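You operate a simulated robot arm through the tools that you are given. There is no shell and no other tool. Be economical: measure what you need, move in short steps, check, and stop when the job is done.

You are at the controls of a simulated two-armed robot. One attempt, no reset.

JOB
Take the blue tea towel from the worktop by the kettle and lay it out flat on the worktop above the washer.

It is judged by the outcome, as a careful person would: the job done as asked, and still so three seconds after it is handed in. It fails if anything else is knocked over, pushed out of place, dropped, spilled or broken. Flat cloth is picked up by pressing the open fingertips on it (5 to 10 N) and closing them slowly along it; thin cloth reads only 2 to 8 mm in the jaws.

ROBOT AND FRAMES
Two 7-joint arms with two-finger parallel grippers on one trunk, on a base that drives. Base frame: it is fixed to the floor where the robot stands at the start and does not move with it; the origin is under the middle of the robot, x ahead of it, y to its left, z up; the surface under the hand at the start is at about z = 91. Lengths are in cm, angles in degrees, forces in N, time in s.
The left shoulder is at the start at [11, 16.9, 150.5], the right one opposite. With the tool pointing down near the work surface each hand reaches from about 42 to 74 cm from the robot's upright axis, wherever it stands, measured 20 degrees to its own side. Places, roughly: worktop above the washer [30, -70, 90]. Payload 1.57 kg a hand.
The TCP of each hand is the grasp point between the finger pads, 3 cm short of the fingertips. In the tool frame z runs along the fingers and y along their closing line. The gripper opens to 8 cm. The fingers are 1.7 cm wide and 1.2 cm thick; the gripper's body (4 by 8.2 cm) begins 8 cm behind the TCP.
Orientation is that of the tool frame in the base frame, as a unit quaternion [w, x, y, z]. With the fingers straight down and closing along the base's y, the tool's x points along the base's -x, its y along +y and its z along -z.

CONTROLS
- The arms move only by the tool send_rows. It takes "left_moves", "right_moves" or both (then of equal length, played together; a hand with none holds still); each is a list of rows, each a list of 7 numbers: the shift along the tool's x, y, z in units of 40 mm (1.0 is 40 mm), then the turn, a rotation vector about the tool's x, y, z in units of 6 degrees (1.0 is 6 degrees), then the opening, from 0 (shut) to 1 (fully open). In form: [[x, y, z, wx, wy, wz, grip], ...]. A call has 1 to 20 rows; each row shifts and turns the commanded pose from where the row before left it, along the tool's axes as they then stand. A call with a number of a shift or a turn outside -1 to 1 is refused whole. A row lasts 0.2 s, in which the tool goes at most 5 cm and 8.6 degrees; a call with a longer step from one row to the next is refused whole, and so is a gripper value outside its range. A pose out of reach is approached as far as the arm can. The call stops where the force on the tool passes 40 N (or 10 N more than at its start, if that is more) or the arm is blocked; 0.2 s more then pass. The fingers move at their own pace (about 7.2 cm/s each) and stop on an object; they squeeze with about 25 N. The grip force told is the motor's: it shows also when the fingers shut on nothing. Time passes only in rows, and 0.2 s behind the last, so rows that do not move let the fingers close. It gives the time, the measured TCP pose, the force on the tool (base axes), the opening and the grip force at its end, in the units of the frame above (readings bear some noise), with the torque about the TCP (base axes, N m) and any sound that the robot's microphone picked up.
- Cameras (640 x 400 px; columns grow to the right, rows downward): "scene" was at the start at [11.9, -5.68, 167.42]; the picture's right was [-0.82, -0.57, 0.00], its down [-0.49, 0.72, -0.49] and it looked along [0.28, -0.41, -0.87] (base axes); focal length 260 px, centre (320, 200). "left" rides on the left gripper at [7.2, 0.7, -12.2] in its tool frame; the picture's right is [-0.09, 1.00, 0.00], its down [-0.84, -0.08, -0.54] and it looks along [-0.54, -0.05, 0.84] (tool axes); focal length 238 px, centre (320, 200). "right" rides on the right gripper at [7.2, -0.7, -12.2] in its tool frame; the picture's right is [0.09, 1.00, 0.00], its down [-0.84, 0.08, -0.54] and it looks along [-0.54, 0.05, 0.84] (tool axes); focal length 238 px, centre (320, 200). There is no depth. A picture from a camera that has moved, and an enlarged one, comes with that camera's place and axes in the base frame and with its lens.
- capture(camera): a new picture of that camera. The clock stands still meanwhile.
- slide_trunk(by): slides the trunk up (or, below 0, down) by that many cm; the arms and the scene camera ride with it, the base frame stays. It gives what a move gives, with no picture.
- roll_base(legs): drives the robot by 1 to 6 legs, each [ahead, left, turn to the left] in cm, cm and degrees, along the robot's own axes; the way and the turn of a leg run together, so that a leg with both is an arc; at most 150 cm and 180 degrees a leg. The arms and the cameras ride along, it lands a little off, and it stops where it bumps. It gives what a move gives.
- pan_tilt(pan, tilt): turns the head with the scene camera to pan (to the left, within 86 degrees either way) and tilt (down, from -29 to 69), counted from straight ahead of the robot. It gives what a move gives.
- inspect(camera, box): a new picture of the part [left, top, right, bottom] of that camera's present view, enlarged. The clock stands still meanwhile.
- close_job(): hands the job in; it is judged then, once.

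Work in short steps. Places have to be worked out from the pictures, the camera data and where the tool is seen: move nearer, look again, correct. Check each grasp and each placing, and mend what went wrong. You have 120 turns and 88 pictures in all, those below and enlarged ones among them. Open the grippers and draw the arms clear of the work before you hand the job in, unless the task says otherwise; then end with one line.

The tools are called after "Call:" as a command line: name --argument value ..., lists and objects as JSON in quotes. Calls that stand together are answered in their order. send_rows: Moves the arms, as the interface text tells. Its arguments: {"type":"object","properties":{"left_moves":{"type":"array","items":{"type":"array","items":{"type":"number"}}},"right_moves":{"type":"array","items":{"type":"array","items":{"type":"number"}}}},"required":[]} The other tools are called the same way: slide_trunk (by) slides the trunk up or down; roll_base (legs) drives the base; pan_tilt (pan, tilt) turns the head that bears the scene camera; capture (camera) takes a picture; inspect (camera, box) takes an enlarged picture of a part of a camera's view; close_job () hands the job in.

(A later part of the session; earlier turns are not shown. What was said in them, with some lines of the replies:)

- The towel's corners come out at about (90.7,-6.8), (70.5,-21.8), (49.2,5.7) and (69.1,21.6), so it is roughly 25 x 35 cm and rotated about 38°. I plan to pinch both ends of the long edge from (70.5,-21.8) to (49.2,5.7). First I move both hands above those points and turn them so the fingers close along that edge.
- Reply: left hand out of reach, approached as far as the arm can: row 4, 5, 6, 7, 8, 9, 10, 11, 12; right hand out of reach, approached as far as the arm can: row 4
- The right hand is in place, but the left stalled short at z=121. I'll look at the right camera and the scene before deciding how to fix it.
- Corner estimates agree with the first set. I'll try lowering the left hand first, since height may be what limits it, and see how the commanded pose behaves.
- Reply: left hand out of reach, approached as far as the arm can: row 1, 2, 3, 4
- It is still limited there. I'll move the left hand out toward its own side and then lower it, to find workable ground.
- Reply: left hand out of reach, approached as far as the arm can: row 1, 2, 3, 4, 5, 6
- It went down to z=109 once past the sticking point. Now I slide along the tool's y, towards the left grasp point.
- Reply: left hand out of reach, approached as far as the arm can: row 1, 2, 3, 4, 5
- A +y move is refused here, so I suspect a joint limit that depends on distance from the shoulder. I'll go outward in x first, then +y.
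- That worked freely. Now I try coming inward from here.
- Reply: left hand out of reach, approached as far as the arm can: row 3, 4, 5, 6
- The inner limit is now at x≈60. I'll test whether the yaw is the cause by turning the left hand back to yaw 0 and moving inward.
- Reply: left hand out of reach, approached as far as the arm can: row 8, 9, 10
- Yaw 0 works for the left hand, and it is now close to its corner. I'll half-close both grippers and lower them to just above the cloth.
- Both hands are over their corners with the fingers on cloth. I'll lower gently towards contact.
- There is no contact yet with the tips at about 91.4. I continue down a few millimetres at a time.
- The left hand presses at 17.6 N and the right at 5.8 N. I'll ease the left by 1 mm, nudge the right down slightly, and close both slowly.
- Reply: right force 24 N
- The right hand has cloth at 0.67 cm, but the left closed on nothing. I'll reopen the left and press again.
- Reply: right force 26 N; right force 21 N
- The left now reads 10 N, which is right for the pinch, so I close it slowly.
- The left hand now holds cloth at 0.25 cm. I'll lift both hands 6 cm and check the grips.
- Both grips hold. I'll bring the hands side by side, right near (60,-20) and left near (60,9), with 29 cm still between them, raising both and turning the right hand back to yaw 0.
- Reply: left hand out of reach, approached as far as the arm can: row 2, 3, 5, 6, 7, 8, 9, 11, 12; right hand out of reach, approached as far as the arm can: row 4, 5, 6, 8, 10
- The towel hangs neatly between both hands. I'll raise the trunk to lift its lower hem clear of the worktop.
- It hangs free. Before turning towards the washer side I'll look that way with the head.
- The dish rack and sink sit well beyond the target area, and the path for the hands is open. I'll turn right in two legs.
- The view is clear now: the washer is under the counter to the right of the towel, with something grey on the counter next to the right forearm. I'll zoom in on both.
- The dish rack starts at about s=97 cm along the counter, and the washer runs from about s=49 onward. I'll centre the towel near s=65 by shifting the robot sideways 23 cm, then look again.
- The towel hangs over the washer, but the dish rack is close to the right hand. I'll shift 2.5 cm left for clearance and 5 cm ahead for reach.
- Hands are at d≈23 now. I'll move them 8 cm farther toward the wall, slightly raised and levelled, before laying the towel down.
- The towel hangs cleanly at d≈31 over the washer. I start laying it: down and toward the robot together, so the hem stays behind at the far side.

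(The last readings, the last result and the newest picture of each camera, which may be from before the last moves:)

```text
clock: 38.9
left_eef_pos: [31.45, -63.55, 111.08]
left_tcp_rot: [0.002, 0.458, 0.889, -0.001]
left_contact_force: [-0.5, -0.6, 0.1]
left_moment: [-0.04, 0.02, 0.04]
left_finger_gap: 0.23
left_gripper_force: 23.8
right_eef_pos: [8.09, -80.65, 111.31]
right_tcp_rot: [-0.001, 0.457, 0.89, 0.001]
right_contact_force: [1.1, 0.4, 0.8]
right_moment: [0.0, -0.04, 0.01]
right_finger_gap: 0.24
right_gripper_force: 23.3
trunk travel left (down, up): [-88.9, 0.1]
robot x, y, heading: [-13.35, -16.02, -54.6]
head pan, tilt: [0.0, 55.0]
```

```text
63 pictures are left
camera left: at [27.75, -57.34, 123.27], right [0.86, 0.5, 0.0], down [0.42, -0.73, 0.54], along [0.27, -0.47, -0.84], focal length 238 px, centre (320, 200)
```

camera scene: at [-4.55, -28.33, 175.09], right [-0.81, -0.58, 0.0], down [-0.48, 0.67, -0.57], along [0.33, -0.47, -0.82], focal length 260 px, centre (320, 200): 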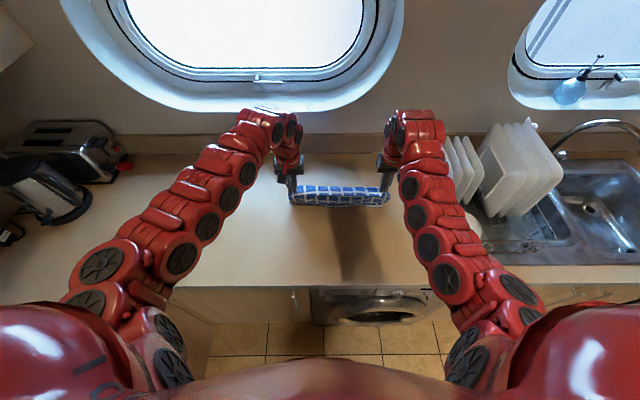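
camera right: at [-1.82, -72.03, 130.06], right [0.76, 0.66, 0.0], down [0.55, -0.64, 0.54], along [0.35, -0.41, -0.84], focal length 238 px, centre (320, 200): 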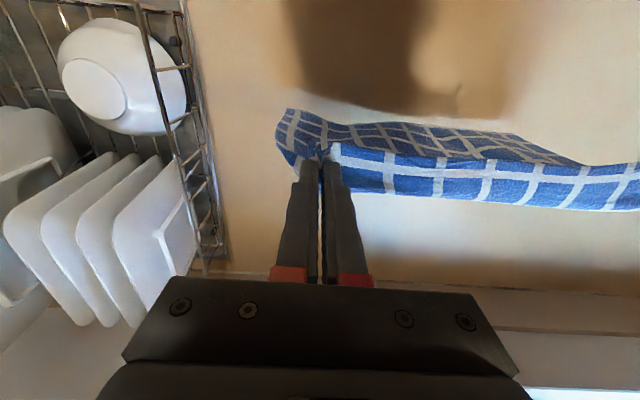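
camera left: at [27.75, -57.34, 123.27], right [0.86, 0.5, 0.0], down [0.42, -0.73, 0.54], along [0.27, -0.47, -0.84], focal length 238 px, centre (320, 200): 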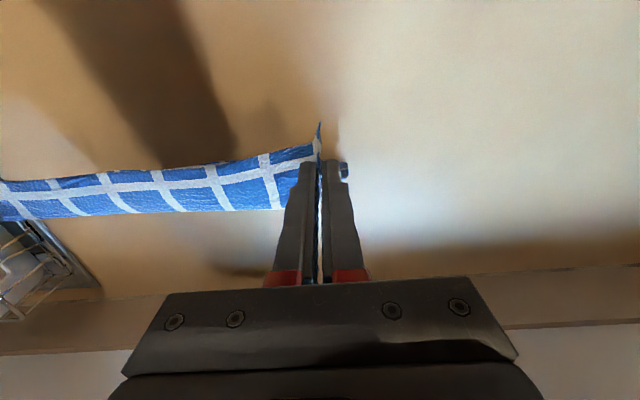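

The hem is trailing forward as intended. I continue down and back to just above the surface.

Call:
send_rows --left_moves '[[0.25, 0, 0.25, 0, 0, 0, 0], [0.25, 0, 0.25, 0, 0, 0, 0], [0.25, 0, 0.25, 0, 0, 0, 0], [0.25, 0, 0.25, 0, 0, 0, 0], [0.25, 0, 0.25, 0, 0, 0, 0], [0.25, 0, 0.25, 0, 0, 0, 0], [0.25, 0, 0.25, 0, 0, 0, 0], [0.25, 0, 0.25, 0, 0, 0, 0], [0.25, 0, 0.25, 0, 0, 0, 0], [0.25, 0, 0.25, 0, 0, 0, 0], [0.2, 0, 0.25, 0, 0, 0, 0], [0.2, 0, 0.25, 0, 0, 0, 0], [0.15, 0, 0.25, 0, 0, 0, 0], [0.15, 0, 0.25, 0, 0, 0, 0], [0.1, 0, 0.25, 0, 0, 0, 0]]' --right_moves '[[0.25, 0, 0.25, 0, 0, 0, 0], [0.25, 0, 0.25, 0, 0, 0, 0], [0.25, 0, 0.25, 0, 0, 0, 0], [0.25, 0, 0.25, 0, 0, 0, 0], [0.25, 0, 0.25, 0, 0, 0, 0], [0.25, 0, 0.25, 0, 0, 0, 0], [0.25, 0, 0.25, 0, 0, 0, 0], [0.25, 0, 0.25, 0, 0, 0, 0], [0.25, 0, 0.25, 0, 0, 0, 0], [0.25, 0, 0.25, 0, 0, 0, 0], [0.2, 0, 0.25, 0, 0, 0, 0], [0.2, 0, 0.25, 0, 0, 0, 0], [0.15, 0, 0.25, 0, 0, 0, 0], [0.15, 0, 0.25, 0, 0, 0, 0], [0.1, 0, 0.25, 0, 0, 0, 0]]'

Call:
capture --camera "scene"

Call:
capture --camera "left"

Call:
capture --camera "right"

```text
clock: 42.1
left_eef_pos: [24.78, -56.16, 96.5]
left_tcp_rot: [-0.001, 0.457, 0.889, 0.0]
left_contact_force: [-0.4, -0.5, 0.3]
left_moment: [-0.02, -0.04, 0.04]
left_finger_gap: 0.21
left_gripper_force: 24.2
left hand out of reach, approached as far as the arm can: row 4, 5, 6, 8, 11, 12, 13
right_eef_pos: [0.22, -70.18, 96.13]
right_tcp_rot: [-0.002, 0.457, 0.889, 0.0]
right_contact_force: [-0.2, -0.2, 0.3]
right_moment: [-0.02, -0.03, 0.01]
right_finger_gap: 0.22
right_gripper_force: 24.1
trunk travel left (down, up): [-88.9, 0.1]
robot x, y, heading: [-13.53, -15.71, -54.4]
head pan, tilt: [0.0, 55.0]
```

```text
62 pictures are left
camera scene: at [-4.54, -28.4, 175.08], right [-0.81, -0.58, 0.0], down [-0.48, 0.67, -0.57], along [0.33, -0.47, -0.82], focal length 260 px, centre (320, 200)
```

scene: 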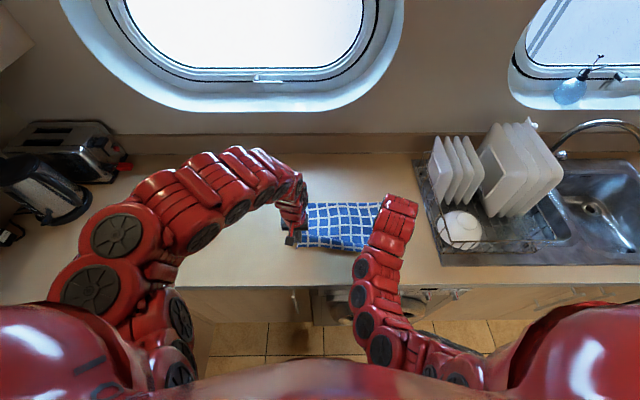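

```text
61 pictures are left
camera left: at [21.1, -49.93, 108.66], right [0.86, 0.5, 0.0], down [0.42, -0.73, 0.54], along [0.27, -0.47, -0.84], focal length 238 px, centre (320, 200)
```

left: 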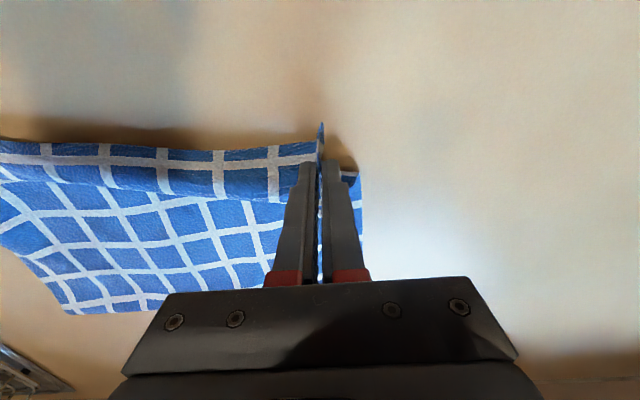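

```text
60 pictures are left
camera right: at [-4.29, -64.65, 108.42], right [0.76, 0.65, 0.0], down [0.55, -0.64, 0.54], along [0.35, -0.41, -0.84], focal length 238 px, centre (320, 200)
```

right: 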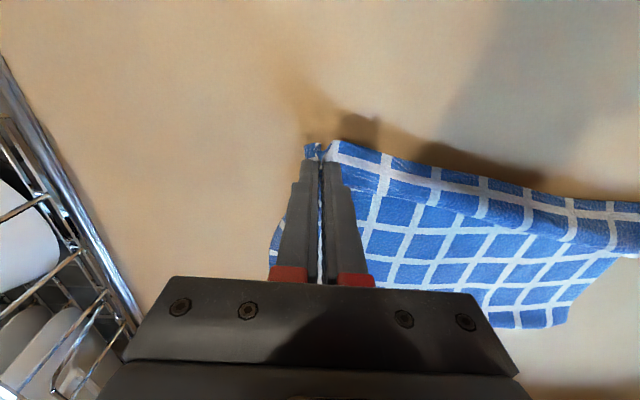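

The towel is nearly laid; the near edge is still raised with a little slack. I'll lower both hands to about 6 mm above the surface and spread them slightly.

Call:
send_rows --left_moves '[[0, 0.08, 0.2, 0, 0, 0, 0], [0, 0.08, 0.2, 0, 0, 0, 0], [0, 0.05, 0.05, 0, 0, 0, 0]]' --right_moves '[[0, 0, 0.15, 0, 0, 0, 0], [0, 0, 0.15, 0, 0, 0, 0], [0, 0, 0.05, 0, 0, 0, 0]]'

Call:
roll_base --legs '[[-4, 0, 0]]'

Call:
capture --camera "left"

Call:
capture --camera "right"

```text
clock: 42.9
left_eef_pos: [25.3, -55.73, 94.88]
left_tcp_rot: [0.0, 0.457, 0.889, -0.001]
left_contact_force: [-0.1, -0.3, 0.4]
left_moment: [-0.01, 0.06, 0.01]
left_finger_gap: 0.24
left_gripper_force: 23.8
right_eef_pos: [0.28, -70.16, 94.83]
right_tcp_rot: [-0.001, 0.457, 0.89, 0.0]
right_contact_force: [1.6, 0.5, 1.3]
right_moment: [0.03, -0.04, 0.04]
right_finger_gap: 0.19
right_gripper_force: 24.3
trunk travel left (down, up): [-88.9, 0.1]
robot x, y, heading: [-13.21, -15.58, -54.6]
head pan, tilt: [0.0, 55.0]
```

```text
clock: 43.7
left_eef_pos: [23.23, -52.81, 94.58]
left_tcp_rot: [-0.003, 0.458, 0.889, 0.001]
left_contact_force: [-0.3, -0.9, 0.5]
left_moment: [0.0, 0.06, -0.01]
left_finger_gap: 0.22
left_gripper_force: 24.3
right_eef_pos: [-1.72, -67.46, 94.63]
right_tcp_rot: [-0.004, 0.457, 0.89, 0.0]
right_contact_force: [2.7, 0.0, 0.2]
right_moment: [0.02, -0.01, -0.01]
right_finger_gap: 0.24
right_gripper_force: 23.5
trunk travel left (down, up): [-88.9, 0.1]
robot x, y, heading: [-16.16, -12.16, -54.7]
head pan, tilt: [0.0, 55.0]
```

```text
59 pictures are left
camera left: at [19.73, -46.76, 106.75], right [0.86, 0.5, 0.0], down [0.42, -0.73, 0.54], along [0.27, -0.47, -0.84], focal length 238 px, centre (320, 200)
```

left: 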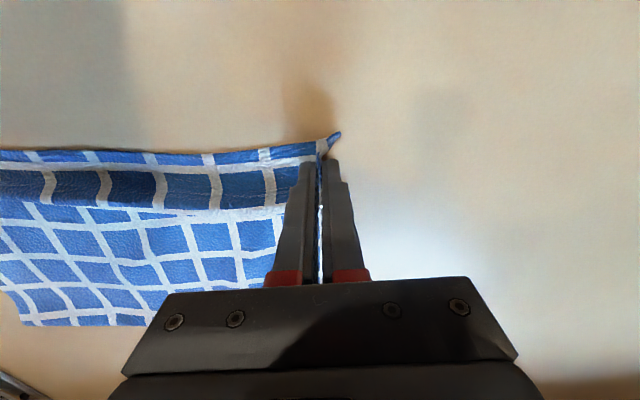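

```text
58 pictures are left
camera right: at [-6.27, -61.91, 106.9], right [0.76, 0.65, 0.0], down [0.55, -0.64, 0.54], along [0.35, -0.41, -0.84], focal length 238 px, centre (320, 200)
```

right: 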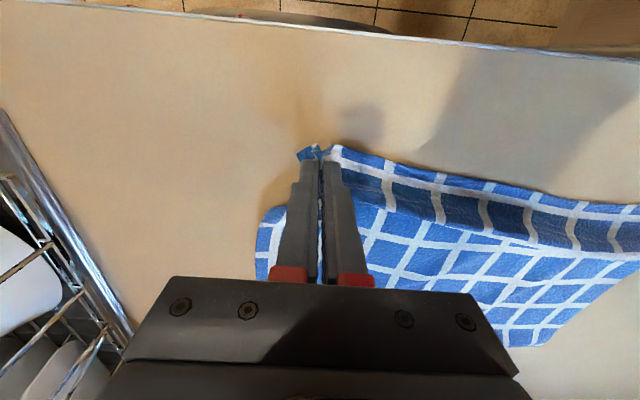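

The towel lies on the worktop with a small slack ridge behind the gripped edge. I'll move back another 1.5 cm, release slowly and lift to see how it settles.

Call:
roll_base --legs '[[-1.5, 0, 0]]'

Call:
send_rows --left_moves '[[0, 0, 0.06, 0, 0, 0, 0], [0, 0, 0, 0, 0, 0, 0.06], [0, 0, 0, 0, 0, 0, 0.15], [0, 0, 0, 0, 0, 0, 0.3], [0, 0, -0.1, 0, 0, 0, 0.3], [0, 0, -0.3, 0, 0, 0, 0.3], [0, 0, -0.5, 0, 0, 0, 0.3]]' --right_moves '[[0, 0, 0.06, 0, 0, 0, 0], [0, 0, 0, 0, 0, 0, 0.06], [0, 0, 0, 0, 0, 0, 0.15], [0, 0, 0, 0, 0, 0, 0.3], [0, 0, -0.1, 0, 0, 0, 0.3], [0, 0, -0.3, 0, 0, 0, 0.3], [0, 0, -0.5, 0, 0, 0, 0.3]]'

Call:
capture --camera "left"

Call:
capture --camera "right"

```text
clock: 44.5
left_eef_pos: [22.21, -51.54, 94.67]
left_tcp_rot: [-0.001, 0.458, 0.889, 0.0]
left_contact_force: [-0.6, -0.4, 0.1]
left_moment: [0.01, 0.03, 0.03]
left_finger_gap: 0.25
left_gripper_force: 24.0
right_eef_pos: [-2.65, -66.03, 94.8]
right_tcp_rot: [-0.001, 0.457, 0.889, 0.001]
right_contact_force: [0.8, 0.0, 0.0]
right_moment: [0.04, 0.02, 0.03]
right_finger_gap: 0.25
right_gripper_force: 24.0
trunk travel left (down, up): [-88.9, 0.1]
robot x, y, heading: [-16.3, -11.23, -54.7]
head pan, tilt: [0.0, 55.0]
```

```text
clock: 46.1
left_eef_pos: [22.42, -51.64, 98.0]
left_tcp_rot: [-0.001, 0.458, 0.889, 0.0]
left_contact_force: [-0.2, 0.1, 0.9]
left_moment: [-0.01, 0.01, 0.01]
left_finger_gap: 2.41
left_gripper_force: 0.0
left hand out of reach, approached as far as the arm can: row 7
right_eef_pos: [-2.72, -65.84, 98.25]
right_tcp_rot: [-0.002, 0.457, 0.889, 0.0]
right_contact_force: [-0.1, 0.0, -0.4]
right_moment: [0.02, -0.01, -0.01]
right_finger_gap: 2.4
right_gripper_force: 0.0
trunk travel left (down, up): [-88.9, 0.1]
robot x, y, heading: [-16.55, -11.19, -54.5]
head pan, tilt: [0.0, 55.0]
```

```text
57 pictures are left
camera left: at [18.87, -45.41, 110.21], right [0.86, 0.5, 0.0], down [0.42, -0.73, 0.54], along [0.27, -0.47, -0.84], focal length 238 px, centre (320, 200)
```

left: 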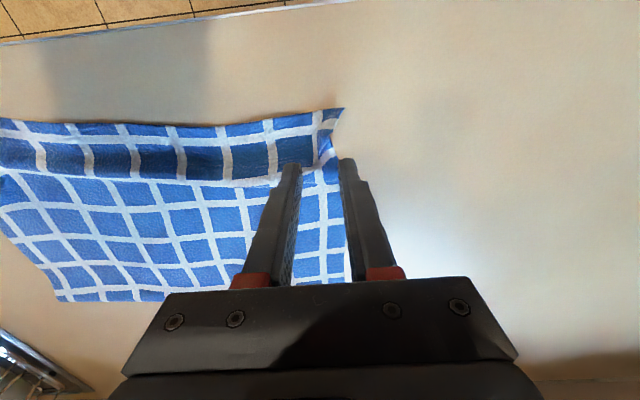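

```text
56 pictures are left
camera right: at [-7.24, -60.4, 110.53], right [0.76, 0.65, 0.0], down [0.55, -0.64, 0.54], along [0.35, -0.41, -0.84], focal length 238 px, centre (320, 200)
```

right: 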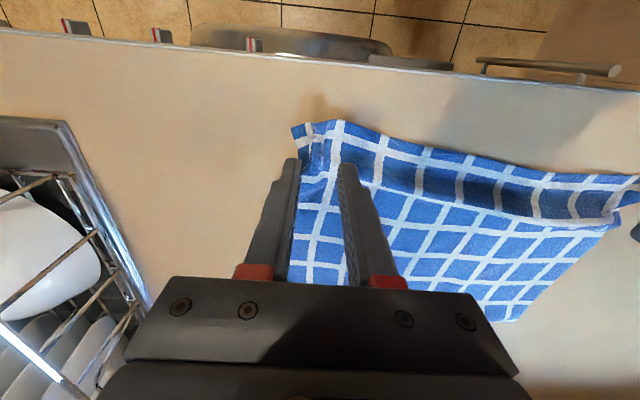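

It lies with a shallow ridge about 3 cm from the near edge. I'll move over the far hem, press there with closed fingertips on both hands, and draw the hem toward the wall to take up the slack.

Call:
roll_base --legs '[[6, 0, 0]]'

Call:
send_rows --left_moves '[[-0.4, -0.08, -0.2, 0, 0, 0, 0], [-0.4, -0.08, -0.2, 0, 0, 0, 0], [-0.4, -0.08, 0, 0, 0, 0, 0], [-0.4, -0.08, 0, 0, 0, 0, 0], [-0.4, -0.08, 0, 0, 0, 0, 0], [-0.4, -0.08, 0, 0, 0, 0, 0], [-0.4, -0.07, 0, 0, 0, 0, 0]]' --right_moves '[[-0.44, 0.03, -0.2, 0, 0, 0, 0], [-0.44, 0.03, -0.2, 0, 0, 0, 0], [-0.44, 0.03, 0, 0, 0, 0, 0], [-0.44, 0.03, 0, 0, 0, 0, 0], [-0.44, 0.03, 0, 0, 0, 0, 0], [-0.44, 0.03, 0, 0, 0, 0, 0], [-0.44, 0.04, 0, 0, 0, 0, 0]]'

Call:
capture --camera "left"

Call:
capture --camera "right"

Call:
capture --camera "scene"

```text
clock: 47.1
left_eef_pos: [25.59, -56.03, 98.23]
left_tcp_rot: [0.001, 0.459, 0.888, 0.0]
left_contact_force: [0.0, -0.5, 0.4]
left_moment: [0.0, -0.06, 0.01]
left_finger_gap: 2.42
left_gripper_force: 0.1
right_eef_pos: [0.44, -70.32, 98.38]
right_tcp_rot: [0.001, 0.457, 0.89, 0.0]
right_contact_force: [-0.8, 0.3, -0.2]
right_moment: [-0.03, 0.0, 0.05]
right_finger_gap: 2.4
right_gripper_force: 0.0
trunk travel left (down, up): [-88.9, 0.1]
robot x, y, heading: [-13.23, -16.32, -54.3]
head pan, tilt: [0.0, 55.0]
```

```text
clock: 48.7
left_eef_pos: [30.6, -66.74, 99.59]
left_tcp_rot: [-0.001, 0.457, 0.889, 0.002]
left_contact_force: [1.1, -0.7, 0.5]
left_moment: [-0.01, 0.04, 0.0]
left_finger_gap: 0.03
left_gripper_force: 21.6
right_eef_pos: [8.48, -80.35, 99.71]
right_tcp_rot: [-0.001, 0.458, 0.889, 0.001]
right_contact_force: [0.8, -0.7, -0.4]
right_moment: [0.05, 0.01, 0.01]
right_finger_gap: 0.03
right_gripper_force: 21.1
trunk travel left (down, up): [-88.9, 0.1]
robot x, y, heading: [-13.43, -16.14, -54.4]
head pan, tilt: [0.0, 55.0]
```

```text
55 pictures are left
camera left: at [27.03, -60.59, 111.71], right [0.86, 0.5, 0.0], down [0.42, -0.73, 0.54], along [0.27, -0.47, -0.84], focal length 238 px, centre (320, 200)
```

left: 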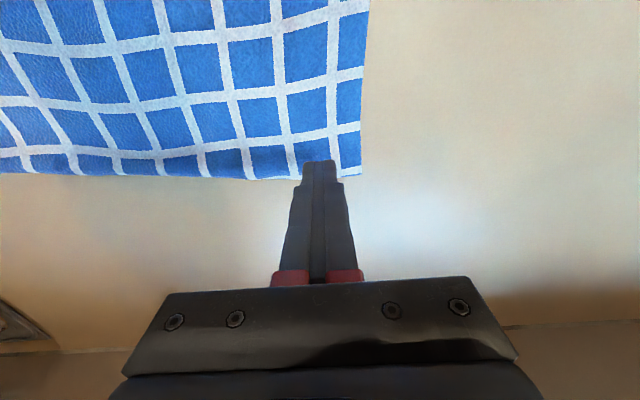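

```text
54 pictures are left
camera right: at [3.95, -74.7, 111.95], right [0.76, 0.65, 0.0], down [0.55, -0.64, 0.54], along [0.35, -0.41, -0.84], focal length 238 px, centre (320, 200)
```

right: 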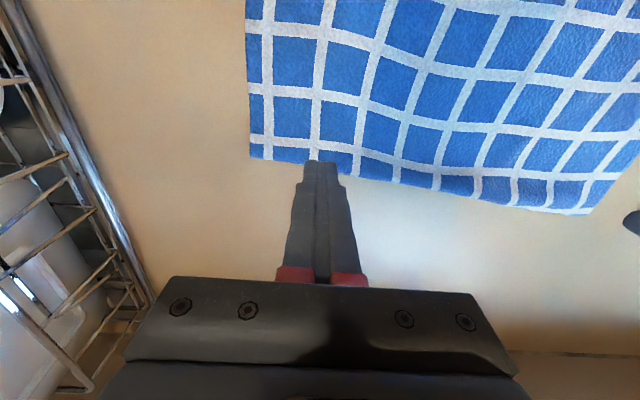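

```text
53 pictures are left
camera scene: at [-4.3, -28.83, 175.07], right [-0.81, -0.58, 0.0], down [-0.48, 0.67, -0.57], along [0.33, -0.47, -0.82], focal length 260 px, centre (320, 200)
```

scene: 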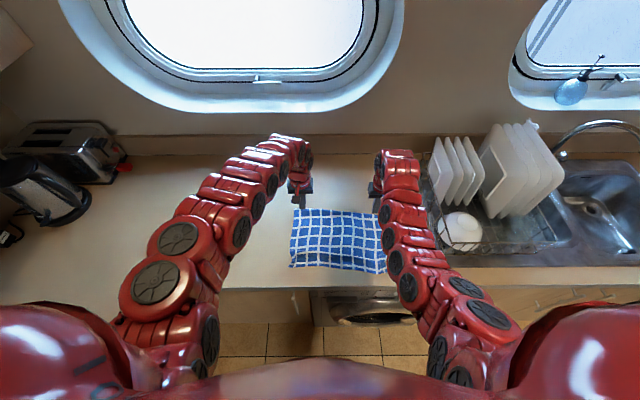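

The scene view shows the towel nearly flat, and the tips are about 2–3 cm inside the far hem. I'll lower to contact.

Call:
send_rows --left_moves '[[0, 0, 0.4, 0, 0, 0, 0], [0, 0, 0.5, 0, 0, 0, 0], [0, 0, 0.35, 0, 0, 0, 0], [0, 0, 0.1, 0, 0, 0, 0]]' --right_moves '[[0, 0, 0.4, 0, 0, 0, 0], [0, 0, 0.5, 0, 0, 0, 0], [0, 0, 0.35, 0, 0, 0, 0], [0, 0, 0.1, 0, 0, 0, 0]]'

```text
clock: 49.7
left_eef_pos: [30.21, -66.17, 94.29]
left_tcp_rot: [-0.001, 0.458, 0.889, 0.0]
left_contact_force: [0.3, 0.2, -0.2]
left_moment: [-0.03, -0.01, 0.0]
left_finger_gap: 0.0
left_gripper_force: 21.5
left hand out of reach, approached as far as the arm can: row 3
right_eef_pos: [8.58, -80.18, 94.38]
right_tcp_rot: [-0.001, 0.458, 0.889, 0.0]
right_contact_force: [0.9, -1.0, -0.8]
right_moment: [0.02, 0.01, -0.01]
right_finger_gap: 0.0
right_gripper_force: 21.2
trunk travel left (down, up): [-88.9, 0.1]
robot x, y, heading: [-13.53, -16.23, -54.7]
head pan, tilt: [0.0, 55.0]
```

Call:
send_rows --left_moves '[[0, 0, 0.05, 0, 0, 0, 0]]' --right_moves '[[0, 0, 0.06, 0, 0, 0, 0]]'

```text
clock: 50.1
left_eef_pos: [30.24, -66.3, 94.17]
left_tcp_rot: [0.0, 0.457, 0.889, 0.0]
left_contact_force: [0.9, 0.4, -0.5]
left_moment: [-0.01, -0.01, 0.0]
left_finger_gap: 0.0
left_gripper_force: 21.0
right_eef_pos: [8.62, -80.12, 94.22]
right_tcp_rot: [0.0, 0.457, 0.89, -0.001]
right_contact_force: [-0.2, -0.5, 4.1]
right_moment: [-0.04, 0.0, 0.01]
right_finger_gap: 0.0
right_gripper_force: 21.3
trunk travel left (down, up): [-88.9, 0.1]
robot x, y, heading: [-13.39, -15.91, -54.5]
head pan, tilt: [0.0, 55.0]
```

Call:
send_rows --left_moves '[[0, 0, 0.04, 0, 0, 0, 0]]' --right_moves '[[0, 0, 0.01, 0, 0, 0, 0]]'

```text
clock: 50.5
left_eef_pos: [30.25, -66.24, 94.06]
left_tcp_rot: [0.001, 0.458, 0.889, 0.0]
left_contact_force: [1.0, -0.1, 9.0]
left_moment: [-0.02, -0.01, 0.03]
left_finger_gap: 0.01
left_gripper_force: 21.2
right_eef_pos: [8.47, -80.08, 94.17]
right_tcp_rot: [-0.001, 0.458, 0.889, 0.0]
right_contact_force: [0.0, -0.9, 5.4]
right_moment: [-0.07, -0.04, 0.03]
right_finger_gap: 0.0
right_gripper_force: 20.9
trunk travel left (down, up): [-88.9, 0.1]
robot x, y, heading: [-13.37, -16.02, -54.6]
head pan, tilt: [0.0, 55.0]
```

Both fingertips now press at 5–9 N. I'll push the hem 3 cm toward the wall by driving ahead, then look.

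Call:
roll_base --legs '[[3, 0, 0]]'

Call:
capture --camera "left"

Call:
inspect --camera "scene" --box '[240, 150, 480, 300]'

```text
clock: 51.3
left_eef_pos: [31.82, -68.64, 94.27]
left_tcp_rot: [-0.001, 0.458, 0.889, 0.001]
left_contact_force: [-1.7, 2.5, 18.1]
left_moment: [0.13, 0.04, -0.01]
left_finger_gap: 0.0
left_gripper_force: 21.1
right_eef_pos: [10.19, -82.41, 94.34]
right_tcp_rot: [0.0, 0.458, 0.889, 0.0]
right_contact_force: [-0.1, 1.1, 5.9]
right_moment: [0.04, 0.02, 0.02]
right_finger_gap: 0.02
right_gripper_force: 21.0
trunk travel left (down, up): [-88.9, 0.1]
robot x, y, heading: [-11.58, -18.51, -54.6]
head pan, tilt: [0.0, 55.0]
```

```text
52 pictures are left
camera left: at [28.27, -62.32, 106.3], right [0.86, 0.5, 0.0], down [0.42, -0.73, 0.54], along [0.27, -0.47, -0.84], focal length 238 px, centre (320, 200)
```

left: 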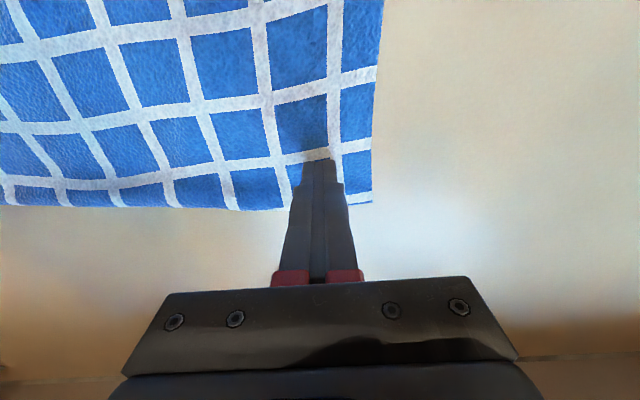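

```text
2.67 times, centred on (360, 225) of scene
camera zoom: at [-2.81, -30.87, 175.11], right [-0.81, -0.58, 0.0], down [-0.48, 0.67, -0.58], along [0.33, -0.47, -0.82], focal length 693 px, centre (213, 133)
```

zoom: 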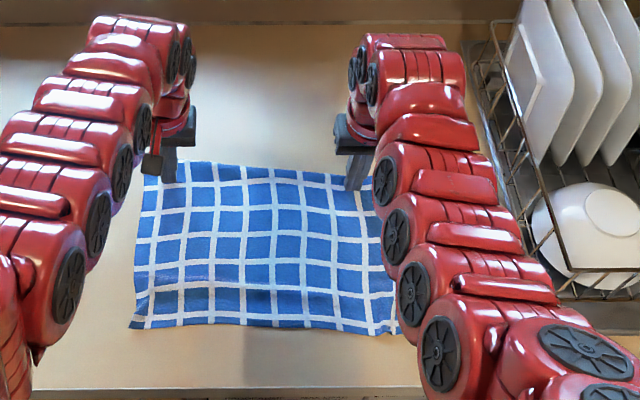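

Much flatter; only a faint ridge is left near the front edge. I'll push 1.5 cm more, then lift both hands straight up.

Call:
roll_base --legs '[[1.5, 0, 0]]'

Call:
send_rows --left_moves '[[0, 0, -0.3, 0, 0, 0, 0], [0, 0, -0.6, 0, 0, 0, 0], [0, 0, -0.6, 0, 0, 0, 0], [0, 0, -0.6, 0, 0, 0, 0]]' --right_moves '[[0, 0, -0.3, 0, 0, 0, 0], [0, 0, -0.6, 0, 0, 0, 0], [0, 0, -0.6, 0, 0, 0, 0], [0, 0, -0.6, 0, 0, 0, 0]]'

Call:
inspect --camera "scene" --box '[240, 150, 480, 300]'

Call:
capture --camera "right"

```text
clock: 52.1
left_eef_pos: [32.76, -69.8, 94.07]
left_tcp_rot: [0.0, 0.458, 0.889, 0.0]
left_contact_force: [-0.9, 2.0, 12.4]
left_moment: [0.1, 0.02, -0.02]
left_finger_gap: 0.0
left_gripper_force: 21.3
right_eef_pos: [11.02, -83.53, 94.23]
right_tcp_rot: [-0.001, 0.457, 0.889, 0.0]
right_contact_force: [-0.8, 2.2, 8.3]
right_moment: [0.05, 0.02, 0.01]
right_finger_gap: 0.01
right_gripper_force: 21.0
trunk travel left (down, up): [-88.9, 0.1]
robot x, y, heading: [-10.62, -19.94, -54.8]
head pan, tilt: [0.0, 55.0]
```

```text
clock: 53.1
left_eef_pos: [32.62, -70.01, 102.57]
left_tcp_rot: [-0.001, 0.458, 0.889, 0.0]
left_contact_force: [-0.5, 1.3, 0.2]
left_moment: [-0.02, 0.0, 0.01]
left_finger_gap: 0.0
left_gripper_force: 21.8
right_eef_pos: [11.2, -83.73, 102.59]
right_tcp_rot: [-0.002, 0.458, 0.889, 0.002]
right_contact_force: [0.0, 0.1, -0.5]
right_moment: [-0.04, -0.01, 0.0]
right_finger_gap: 0.0
right_gripper_force: 21.0
trunk travel left (down, up): [-88.9, 0.1]
robot x, y, heading: [-10.03, -19.74, -54.4]
head pan, tilt: [0.0, 55.0]
```

```text
2.67 times, centred on (360, 225) of scene
camera zoom: at [-1.74, -32.29, 175.09], right [-0.81, -0.58, 0.0], down [-0.48, 0.67, -0.57], along [0.33, -0.47, -0.82], focal length 693 px, centre (213, 133)
```

zoom: 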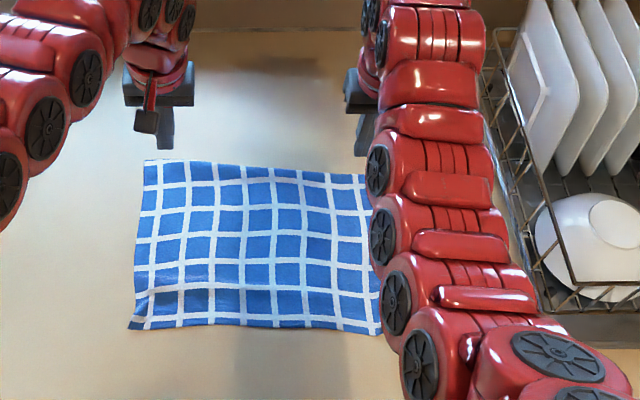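

```text
49 pictures are left
camera right: at [6.6, -78.23, 114.91], right [0.76, 0.65, 0.0], down [0.55, -0.64, 0.54], along [0.35, -0.41, -0.84], focal length 238 px, centre (320, 200)
```

right: 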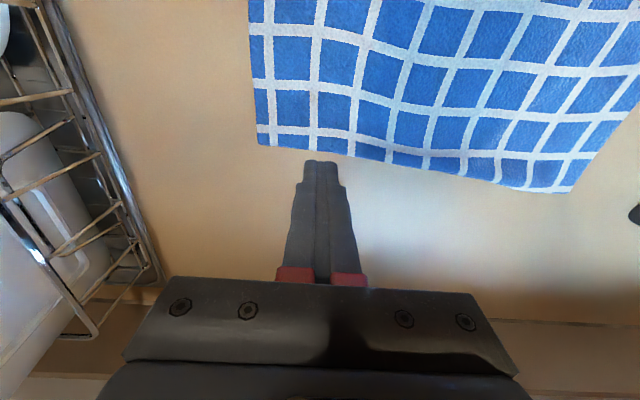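

It looks good, with a small wrinkle near the front-left corner. I'll back off so the hand cameras see the near edge closely.

Call:
roll_base --legs '[[-17, 0, 0]]'

Call:
capture --camera "left"

Call:
capture --camera "right"

```text
clock: 54.5
left_eef_pos: [23.1, -56.27, 102.39]
left_tcp_rot: [-0.001, 0.458, 0.889, 0.001]
left_contact_force: [1.2, 0.0, -0.2]
left_moment: [-0.01, 0.0, 0.02]
left_finger_gap: 0.02
left_gripper_force: 21.1
right_eef_pos: [1.56, -70.23, 102.45]
right_tcp_rot: [-0.003, 0.458, 0.889, 0.002]
right_contact_force: [-0.1, -0.5, -0.2]
right_moment: [0.01, -0.01, -0.03]
right_finger_gap: 0.0
right_gripper_force: 21.4
trunk travel left (down, up): [-88.9, 0.1]
robot x, y, heading: [-20.78, -5.95, -54.3]
head pan, tilt: [0.0, 55.0]
```

```text
48 pictures are left
camera left: at [19.56, -50.13, 114.56], right [0.86, 0.5, 0.0], down [0.42, -0.73, 0.54], along [0.27, -0.47, -0.84], focal length 238 px, centre (320, 200)
```

left: 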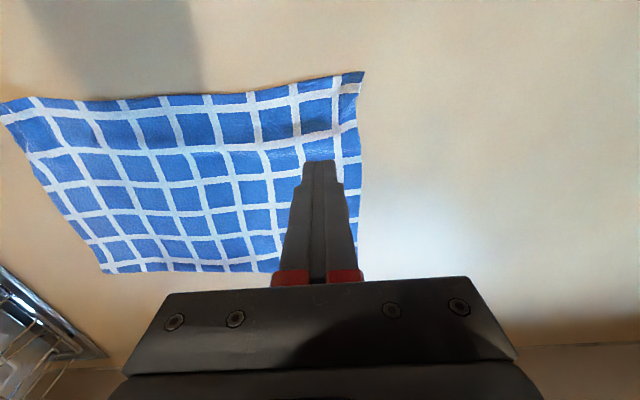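

```text
47 pictures are left
camera right: at [-3.05, -64.75, 114.72], right [0.76, 0.65, 0.0], down [0.55, -0.64, 0.54], along [0.35, -0.41, -0.84], focal length 238 px, centre (320, 200)
```

right: 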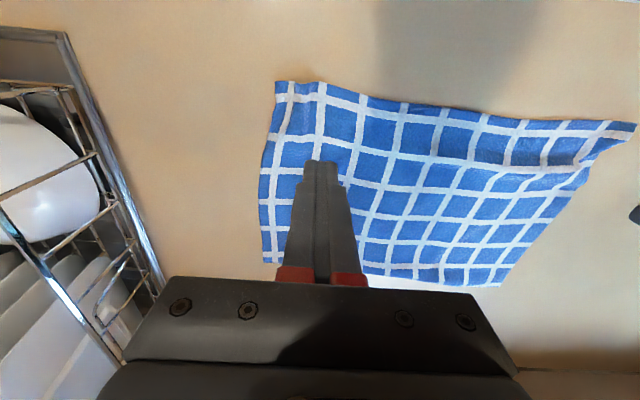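

The towel is nearly flat, with a gentle ridge left near the front-left corner. I'll pin it mid-far with the right hand, press the left fingertip near that corner, and draw it slightly toward me.

Call:
roll_base --legs '[[6, 0, 0]]'

Call:
send_rows --left_moves '[[0.35, 0, 0.15, 0, 0, 0, 0], [0.35, 0, 0.15, 0, 0, 0, 0], [0.35, 0, 0.15, 0, 0, 0, 0], [0.35, 0, 0.15, 0, 0, 0, 0], [0.35, 0, 0.15, 0, 0, 0, 0], [0.35, 0, 0.15, 0, 0, 0, 0]]' --right_moves '[[-0.3, 0.56, 0.1, 0, 0, 0, 0], [-0.3, 0.56, 0.1, 0, 0, 0, 0], [-0.3, 0.56, 0.1, 0, 0, 0, 0], [-0.3, 0.56, 0.1, 0, 0, 0, 0], [-0.3, 0.56, 0.1, 0, 0, 0, 0], [-0.3, 0.56, 0.1, 0, 0, 0, 0]]'

Call:
capture --camera "left"

```text
clock: 55.5
left_eef_pos: [26.12, -60.59, 102.72]
left_tcp_rot: [0.0, 0.458, 0.889, -0.001]
left_contact_force: [-0.1, 0.0, 1.1]
left_moment: [-0.03, -0.03, -0.01]
left_finger_gap: 0.02
left_gripper_force: 21.2
right_eef_pos: [4.57, -74.53, 102.86]
right_tcp_rot: [0.0, 0.458, 0.889, 0.0]
right_contact_force: [0.5, 0.4, -0.7]
right_moment: [-0.01, -0.04, 0.0]
right_finger_gap: 0.0
right_gripper_force: 21.5
trunk travel left (down, up): [-88.9, 0.1]
robot x, y, heading: [-17.35, -10.97, -54.5]
head pan, tilt: [0.0, 55.0]
```

```text
clock: 56.9
left_eef_pos: [21.57, -54.01, 98.97]
left_tcp_rot: [-0.001, 0.457, 0.889, 0.001]
left_contact_force: [-0.8, 0.4, 0.6]
left_moment: [-0.03, 0.0, 0.01]
left_finger_gap: 0.0
left_gripper_force: 21.2
right_eef_pos: [16.6, -71.94, 101.35]
right_tcp_rot: [0.0, 0.457, 0.889, 0.0]
right_contact_force: [0.1, -0.6, 0.4]
right_moment: [0.01, 0.01, 0.0]
right_finger_gap: 0.0
right_gripper_force: 21.1
right hand out of reach, approached as far as the arm can: row 5, 6
trunk travel left (down, up): [-88.9, 0.1]
robot x, y, heading: [-17.43, -10.69, -54.6]
head pan, tilt: [0.0, 55.0]
```

```text
46 pictures are left
camera left: at [17.92, -47.89, 111.14], right [0.86, 0.5, 0.0], down [0.42, -0.73, 0.54], along [0.27, -0.47, -0.84], focal length 238 px, centre (320, 200)
```

left: 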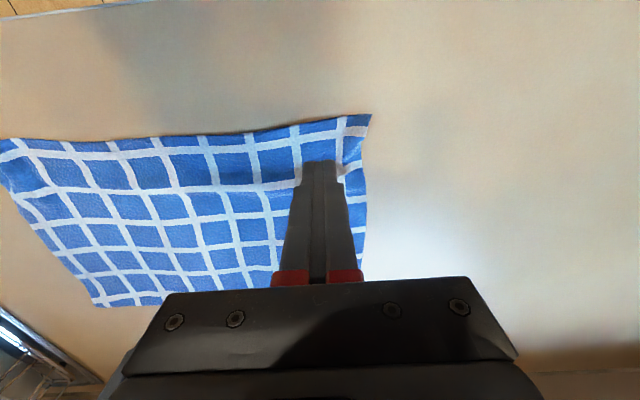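

The left tip will land on the near strip, in front of the ridge. I'll lower both to contact.

Call:
send_rows --left_moves '[[0, 0, 0.3, 0, 0, 0, 0], [0, 0, 0.3, 0, 0, 0, 0], [0, 0, 0.3, 0, 0, 0, 0], [0, 0, 0.29, 0, 0, 0, 0]]' --right_moves '[[0, 0, 0.5, 0, 0, 0, 0], [0, 0, 0.5, 0, 0, 0, 0], [0, 0, 0.5, 0, 0, 0, 0], [0, 0, 0.28, 0, 0, 0, 0]]'

```text
clock: 57.9
left_eef_pos: [21.28, -54.18, 94.18]
left_tcp_rot: [0.0, 0.458, 0.889, -0.001]
left_contact_force: [1.2, 0.2, 3.9]
left_moment: [-0.01, -0.06, 0.02]
left_finger_gap: 0.0
left_gripper_force: 21.7
right_eef_pos: [15.66, -70.97, 97.51]
right_tcp_rot: [-0.002, 0.457, 0.889, 0.0]
right_contact_force: [-0.5, 0.5, -0.2]
right_moment: [0.0, 0.01, 0.0]
right_finger_gap: 0.0
right_gripper_force: 21.2
right hand out of reach, approached as far as the arm can: row 1, 2, 3, 4
trunk travel left (down, up): [-88.9, 0.1]
robot x, y, heading: [-17.02, -10.45, -54.6]
head pan, tilt: [0.0, 55.0]
```

The left has touched, but the right is at its reach limit. I'll bring the right a little nearer and to its own side, then down.

Call:
send_rows --right_moves '[[0.3, -0.3, 0, 0, 0, 0, 0], [0.3, -0.3, 0.1, 0, 0, 0, 0], [0, 0, 0.3, 0, 0, 0, 0], [0, 0, 0.3, 0, 0, 0, 0], [0, 0, 0.1, 0, 0, 0, 0]]'

```text
clock: 59.1
left_eef_pos: [21.3, -54.09, 93.99]
left_tcp_rot: [0.0, 0.458, 0.889, 0.0]
left_contact_force: [2.0, 0.3, 11.5]
left_moment: [0.04, 0.0, -0.01]
left_finger_gap: 0.0
left_gripper_force: 21.9
right_eef_pos: [12.35, -70.32, 94.4]
right_tcp_rot: [-0.002, 0.457, 0.89, 0.001]
right_contact_force: [0.4, -0.2, 0.1]
right_moment: [-0.02, 0.0, 0.03]
right_finger_gap: 0.0
right_gripper_force: 22.1
trunk travel left (down, up): [-88.9, 0.1]
robot x, y, heading: [-17.27, -10.84, -54.3]
head pan, tilt: [0.0, 55.0]
```

Now I press the right down a couple of millimetres to pin the cloth, and draw the left 2 cm toward me.

Call:
send_rows --left_moves '[[0, 0, 0, 0, 0, 0, 0], [0, 0, 0, 0, 0, 0, 0], [0.1, 0.03, 0, 0, 0, 0, 0], [0.1, 0.03, 0, 0, 0, 0, 0], [0.1, 0.03, 0, 0, 0, 0, 0], [0.1, 0.03, 0, 0, 0, 0, 0], [0.1, 0.03, 0, 0, 0, 0, 0]]' --right_moves '[[0, 0, 0.05, 0, 0, 0, 0], [0, 0, 0.03, 0, 0, 0, 0], [0, 0, 0, 0, 0, 0, 0], [0, 0, 0, 0, 0, 0, 0], [0, 0, 0, 0, 0, 0, 0], [0, 0, 0, 0, 0, 0, 0], [0, 0, 0, 0, 0, 0, 0]]'

Call:
capture --camera "left"

```text
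clock: 60.7
left_eef_pos: [20.81, -52.03, 94.09]
left_tcp_rot: [-0.002, 0.458, 0.889, 0.002]
left_contact_force: [-0.6, -1.8, 0.2]
left_moment: [-0.01, 0.02, -0.01]
left_finger_gap: 0.01
left_gripper_force: 21.2
right_eef_pos: [12.25, -70.34, 94.07]
right_tcp_rot: [-0.001, 0.458, 0.889, 0.001]
right_contact_force: [-1.0, 0.9, 6.8]
right_moment: [0.01, -0.01, 0.01]
right_finger_gap: 0.0
right_gripper_force: 21.0
trunk travel left (down, up): [-88.9, 0.1]
robot x, y, heading: [-17.2, -10.95, -54.5]
head pan, tilt: [0.0, 55.0]
```

```text
45 pictures are left
camera left: at [17.22, -45.76, 106.37], right [0.86, 0.5, 0.0], down [0.42, -0.73, 0.54], along [0.27, -0.47, -0.84], focal length 238 px, centre (320, 200)
```

left: 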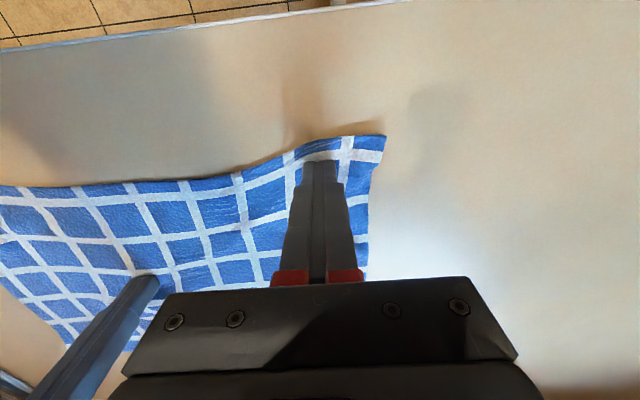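

The ridge is pulled out. I lift both hands straight up and look again.

Call:
send_rows --left_moves '[[0, 0, -0.1, 0, 0, 0, 0], [0, 0, -0.3, 0, 0, 0, 0], [0, 0, -0.4, 0, 0, 0, 0], [0, 0, -0.3, 0, 0, 0, 0]]' --right_moves '[[0, 0, -0.1, 0, 0, 0, 0], [0, 0, -0.3, 0, 0, 0, 0], [0, 0, -0.4, 0, 0, 0, 0], [0, 0, -0.4, 0, 0, 0, 0]]'

Call:
roll_base --legs '[[-14, 0, 0]]'

Call:
capture --camera "left"

Call:
capture --camera "right"

Call:
inspect --camera "scene" --box '[220, 100, 500, 275]'

```text
clock: 61.7
left_eef_pos: [20.72, -52.18, 98.58]
left_tcp_rot: [0.0, 0.457, 0.889, 0.0]
left_contact_force: [0.1, 0.8, 0.2]
left_moment: [-0.03, -0.04, 0.03]
left_finger_gap: 0.0
left_gripper_force: 21.2
right_eef_pos: [12.14, -70.44, 99.04]
right_tcp_rot: [-0.001, 0.457, 0.889, 0.001]
right_contact_force: [-0.7, 1.1, 0.2]
right_moment: [0.0, 0.0, -0.01]
right_finger_gap: 0.0
right_gripper_force: 21.2
trunk travel left (down, up): [-88.9, 0.1]
robot x, y, heading: [-17.3, -10.57, -54.6]
head pan, tilt: [0.0, 55.0]
```

```text
clock: 63.0
left_eef_pos: [12.81, -41.18, 98.5]
left_tcp_rot: [-0.002, 0.458, 0.889, 0.002]
left_contact_force: [0.8, 1.5, 0.1]
left_moment: [0.05, -0.01, 0.01]
left_finger_gap: 0.0
left_gripper_force: 21.6
right_eef_pos: [4.22, -59.36, 98.96]
right_tcp_rot: [-0.003, 0.459, 0.888, 0.001]
right_contact_force: [-0.5, -0.2, -0.1]
right_moment: [0.0, -0.02, -0.01]
right_finger_gap: 0.0
right_gripper_force: 21.5
trunk travel left (down, up): [-88.9, 0.1]
robot x, y, heading: [-25.17, 0.41, -54.5]
head pan, tilt: [0.0, 55.0]
```

```text
44 pictures are left
camera left: at [9.3, -34.97, 110.64], right [0.86, 0.5, 0.0], down [0.42, -0.73, 0.54], along [0.27, -0.47, -0.84], focal length 238 px, centre (320, 200)
```

left: 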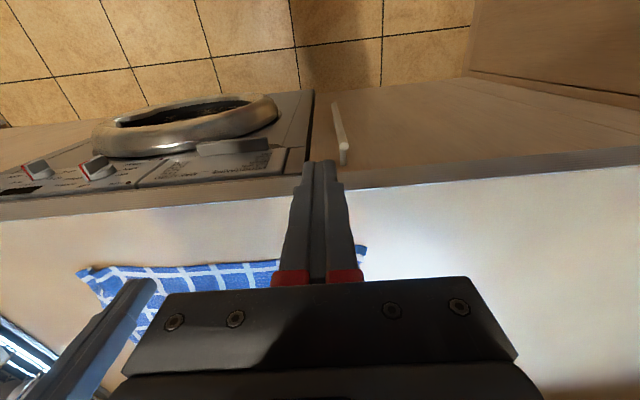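

```text
43 pictures are left
camera right: at [-0.28, -53.84, 111.12], right [0.76, 0.65, 0.0], down [0.55, -0.64, 0.54], along [0.35, -0.41, -0.84], focal length 238 px, centre (320, 200)
```

right: 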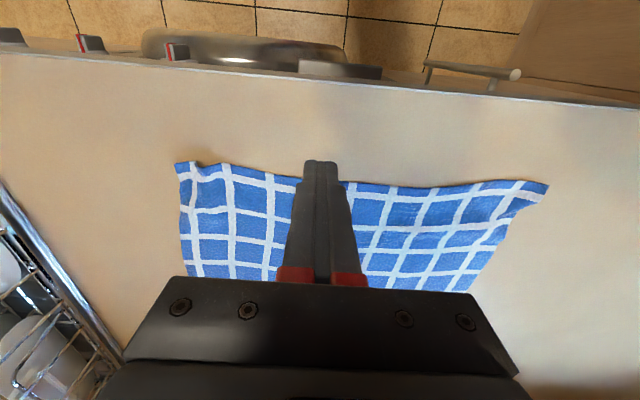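

```text
2.29 times, centred on (360, 188) of scene
camera zoom: at [-15.92, -12.49, 175.05], right [-0.82, -0.58, 0.0], down [-0.48, 0.67, -0.57], along [0.33, -0.47, -0.82], focal length 594 px, centre (229, 229)
```

zoom: 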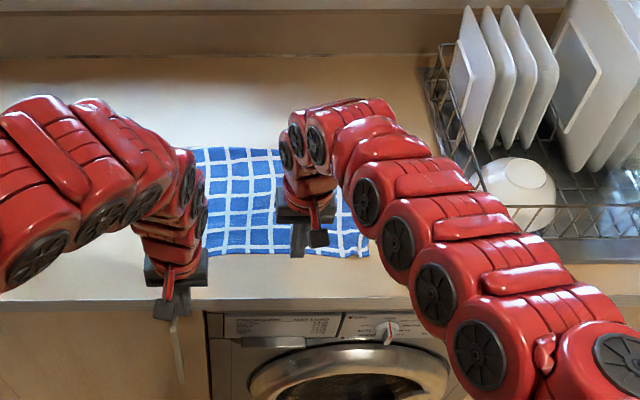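

The towel lies flat over the washer. I'll raise the right hand clear, open both grippers and back off a little more for the final check.

Call:
send_rows --right_moves '[[0, 0, -0.5, 0, 0, 0, 0], [0, 0, -0.5, 0, 0, 0, 0], [0, 0, -0.5, 0, 0, 0, 0], [0, 0, -0.5, 0, 0, 0, 0.5], [0, 0, -0.3, 0, 0, 0, 1]]' --left_moves '[[0, 0, 0, 0, 0, 0, 0], [0, 0, 0, 0, 0, 0, 0], [0, 0, 0, 0, 0, 0, 0], [0, 0, 0, 0, 0, 0, 0.5], [0, 0, 0, 0, 0, 0, 1]]'

Call:
roll_base --legs '[[-8, 0, 0]]'

Call:
inspect --camera "scene" --box '[220, 80, 500, 255]'

Call:
capture --camera "right"

```text
clock: 64.2
left_eef_pos: [12.69, -41.02, 98.43]
left_tcp_rot: [0.0, 0.459, 0.889, 0.0]
left_contact_force: [-0.1, 0.7, 0.4]
left_moment: [0.0, -0.02, -0.02]
left_finger_gap: 7.83
left_gripper_force: 0.9
right_eef_pos: [4.29, -59.24, 108.15]
right_tcp_rot: [-0.002, 0.459, 0.888, 0.0]
right_contact_force: [0.8, -0.3, 0.6]
right_moment: [-0.03, -0.02, -0.03]
right_finger_gap: 7.81
right_gripper_force: 0.4
trunk travel left (down, up): [-88.9, 0.1]
robot x, y, heading: [-24.76, 0.47, -54.7]
head pan, tilt: [0.0, 55.0]
```

```text
clock: 65.3
left_eef_pos: [8.29, -34.86, 98.32]
left_tcp_rot: [-0.003, 0.459, 0.889, 0.002]
left_contact_force: [-0.2, -0.1, 0.8]
left_moment: [0.04, 0.01, 0.0]
left_finger_gap: 8.0
left_gripper_force: 0.0
right_eef_pos: [0.04, -53.13, 108.04]
right_tcp_rot: [-0.002, 0.458, 0.889, 0.001]
right_contact_force: [-0.2, -0.8, 0.4]
right_moment: [0.02, 0.04, -0.01]
right_finger_gap: 7.98
right_gripper_force: 0.0
trunk travel left (down, up): [-88.9, 0.1]
robot x, y, heading: [-29.54, 6.87, -54.8]
head pan, tilt: [0.0, 55.0]
```

```text
2.29 times, centred on (360, 168) of scene
camera zoom: at [-20.35, -6.23, 175.03], right [-0.81, -0.58, 0.0], down [-0.48, 0.67, -0.57], along [0.33, -0.47, -0.82], focal length 594 px, centre (229, 274)
```

zoom: 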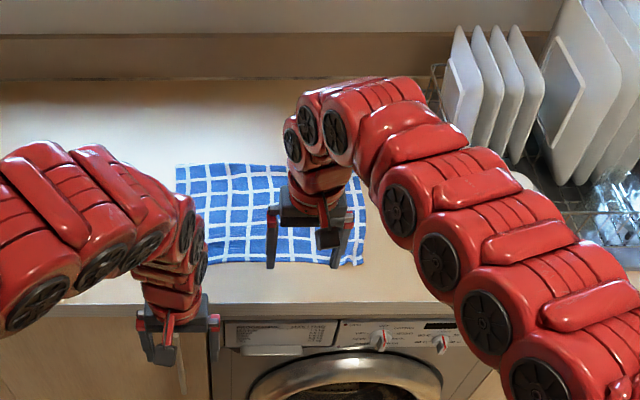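

```text
40 pictures are left
camera right: at [-4.57, -47.6, 120.25], right [0.76, 0.65, 0.0], down [0.55, -0.64, 0.54], along [0.35, -0.41, -0.84], focal length 238 px, centre (320, 200)
```

right: 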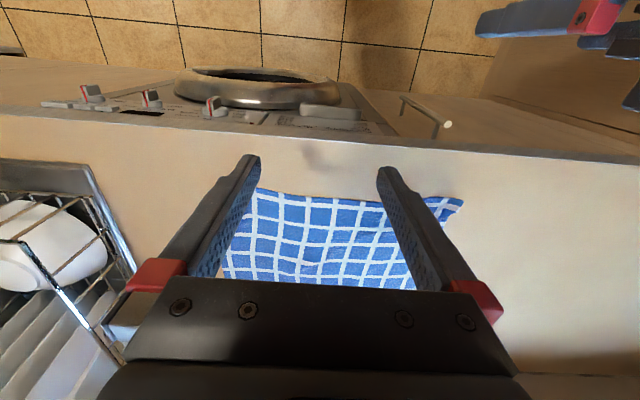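

The towel lies flat on the worktop above the washer, the dish rack, kettle and other items are untouched, and both grippers are open and clear. I'm handing in.

Call:
close_job

```text
The job is handed in.
```

The blue tea towel is laid out flat on the worktop above the washer, with about 5–8 cm of its left side past the washer's left edge. Nothing else was moved, and both grippers are open and clear.
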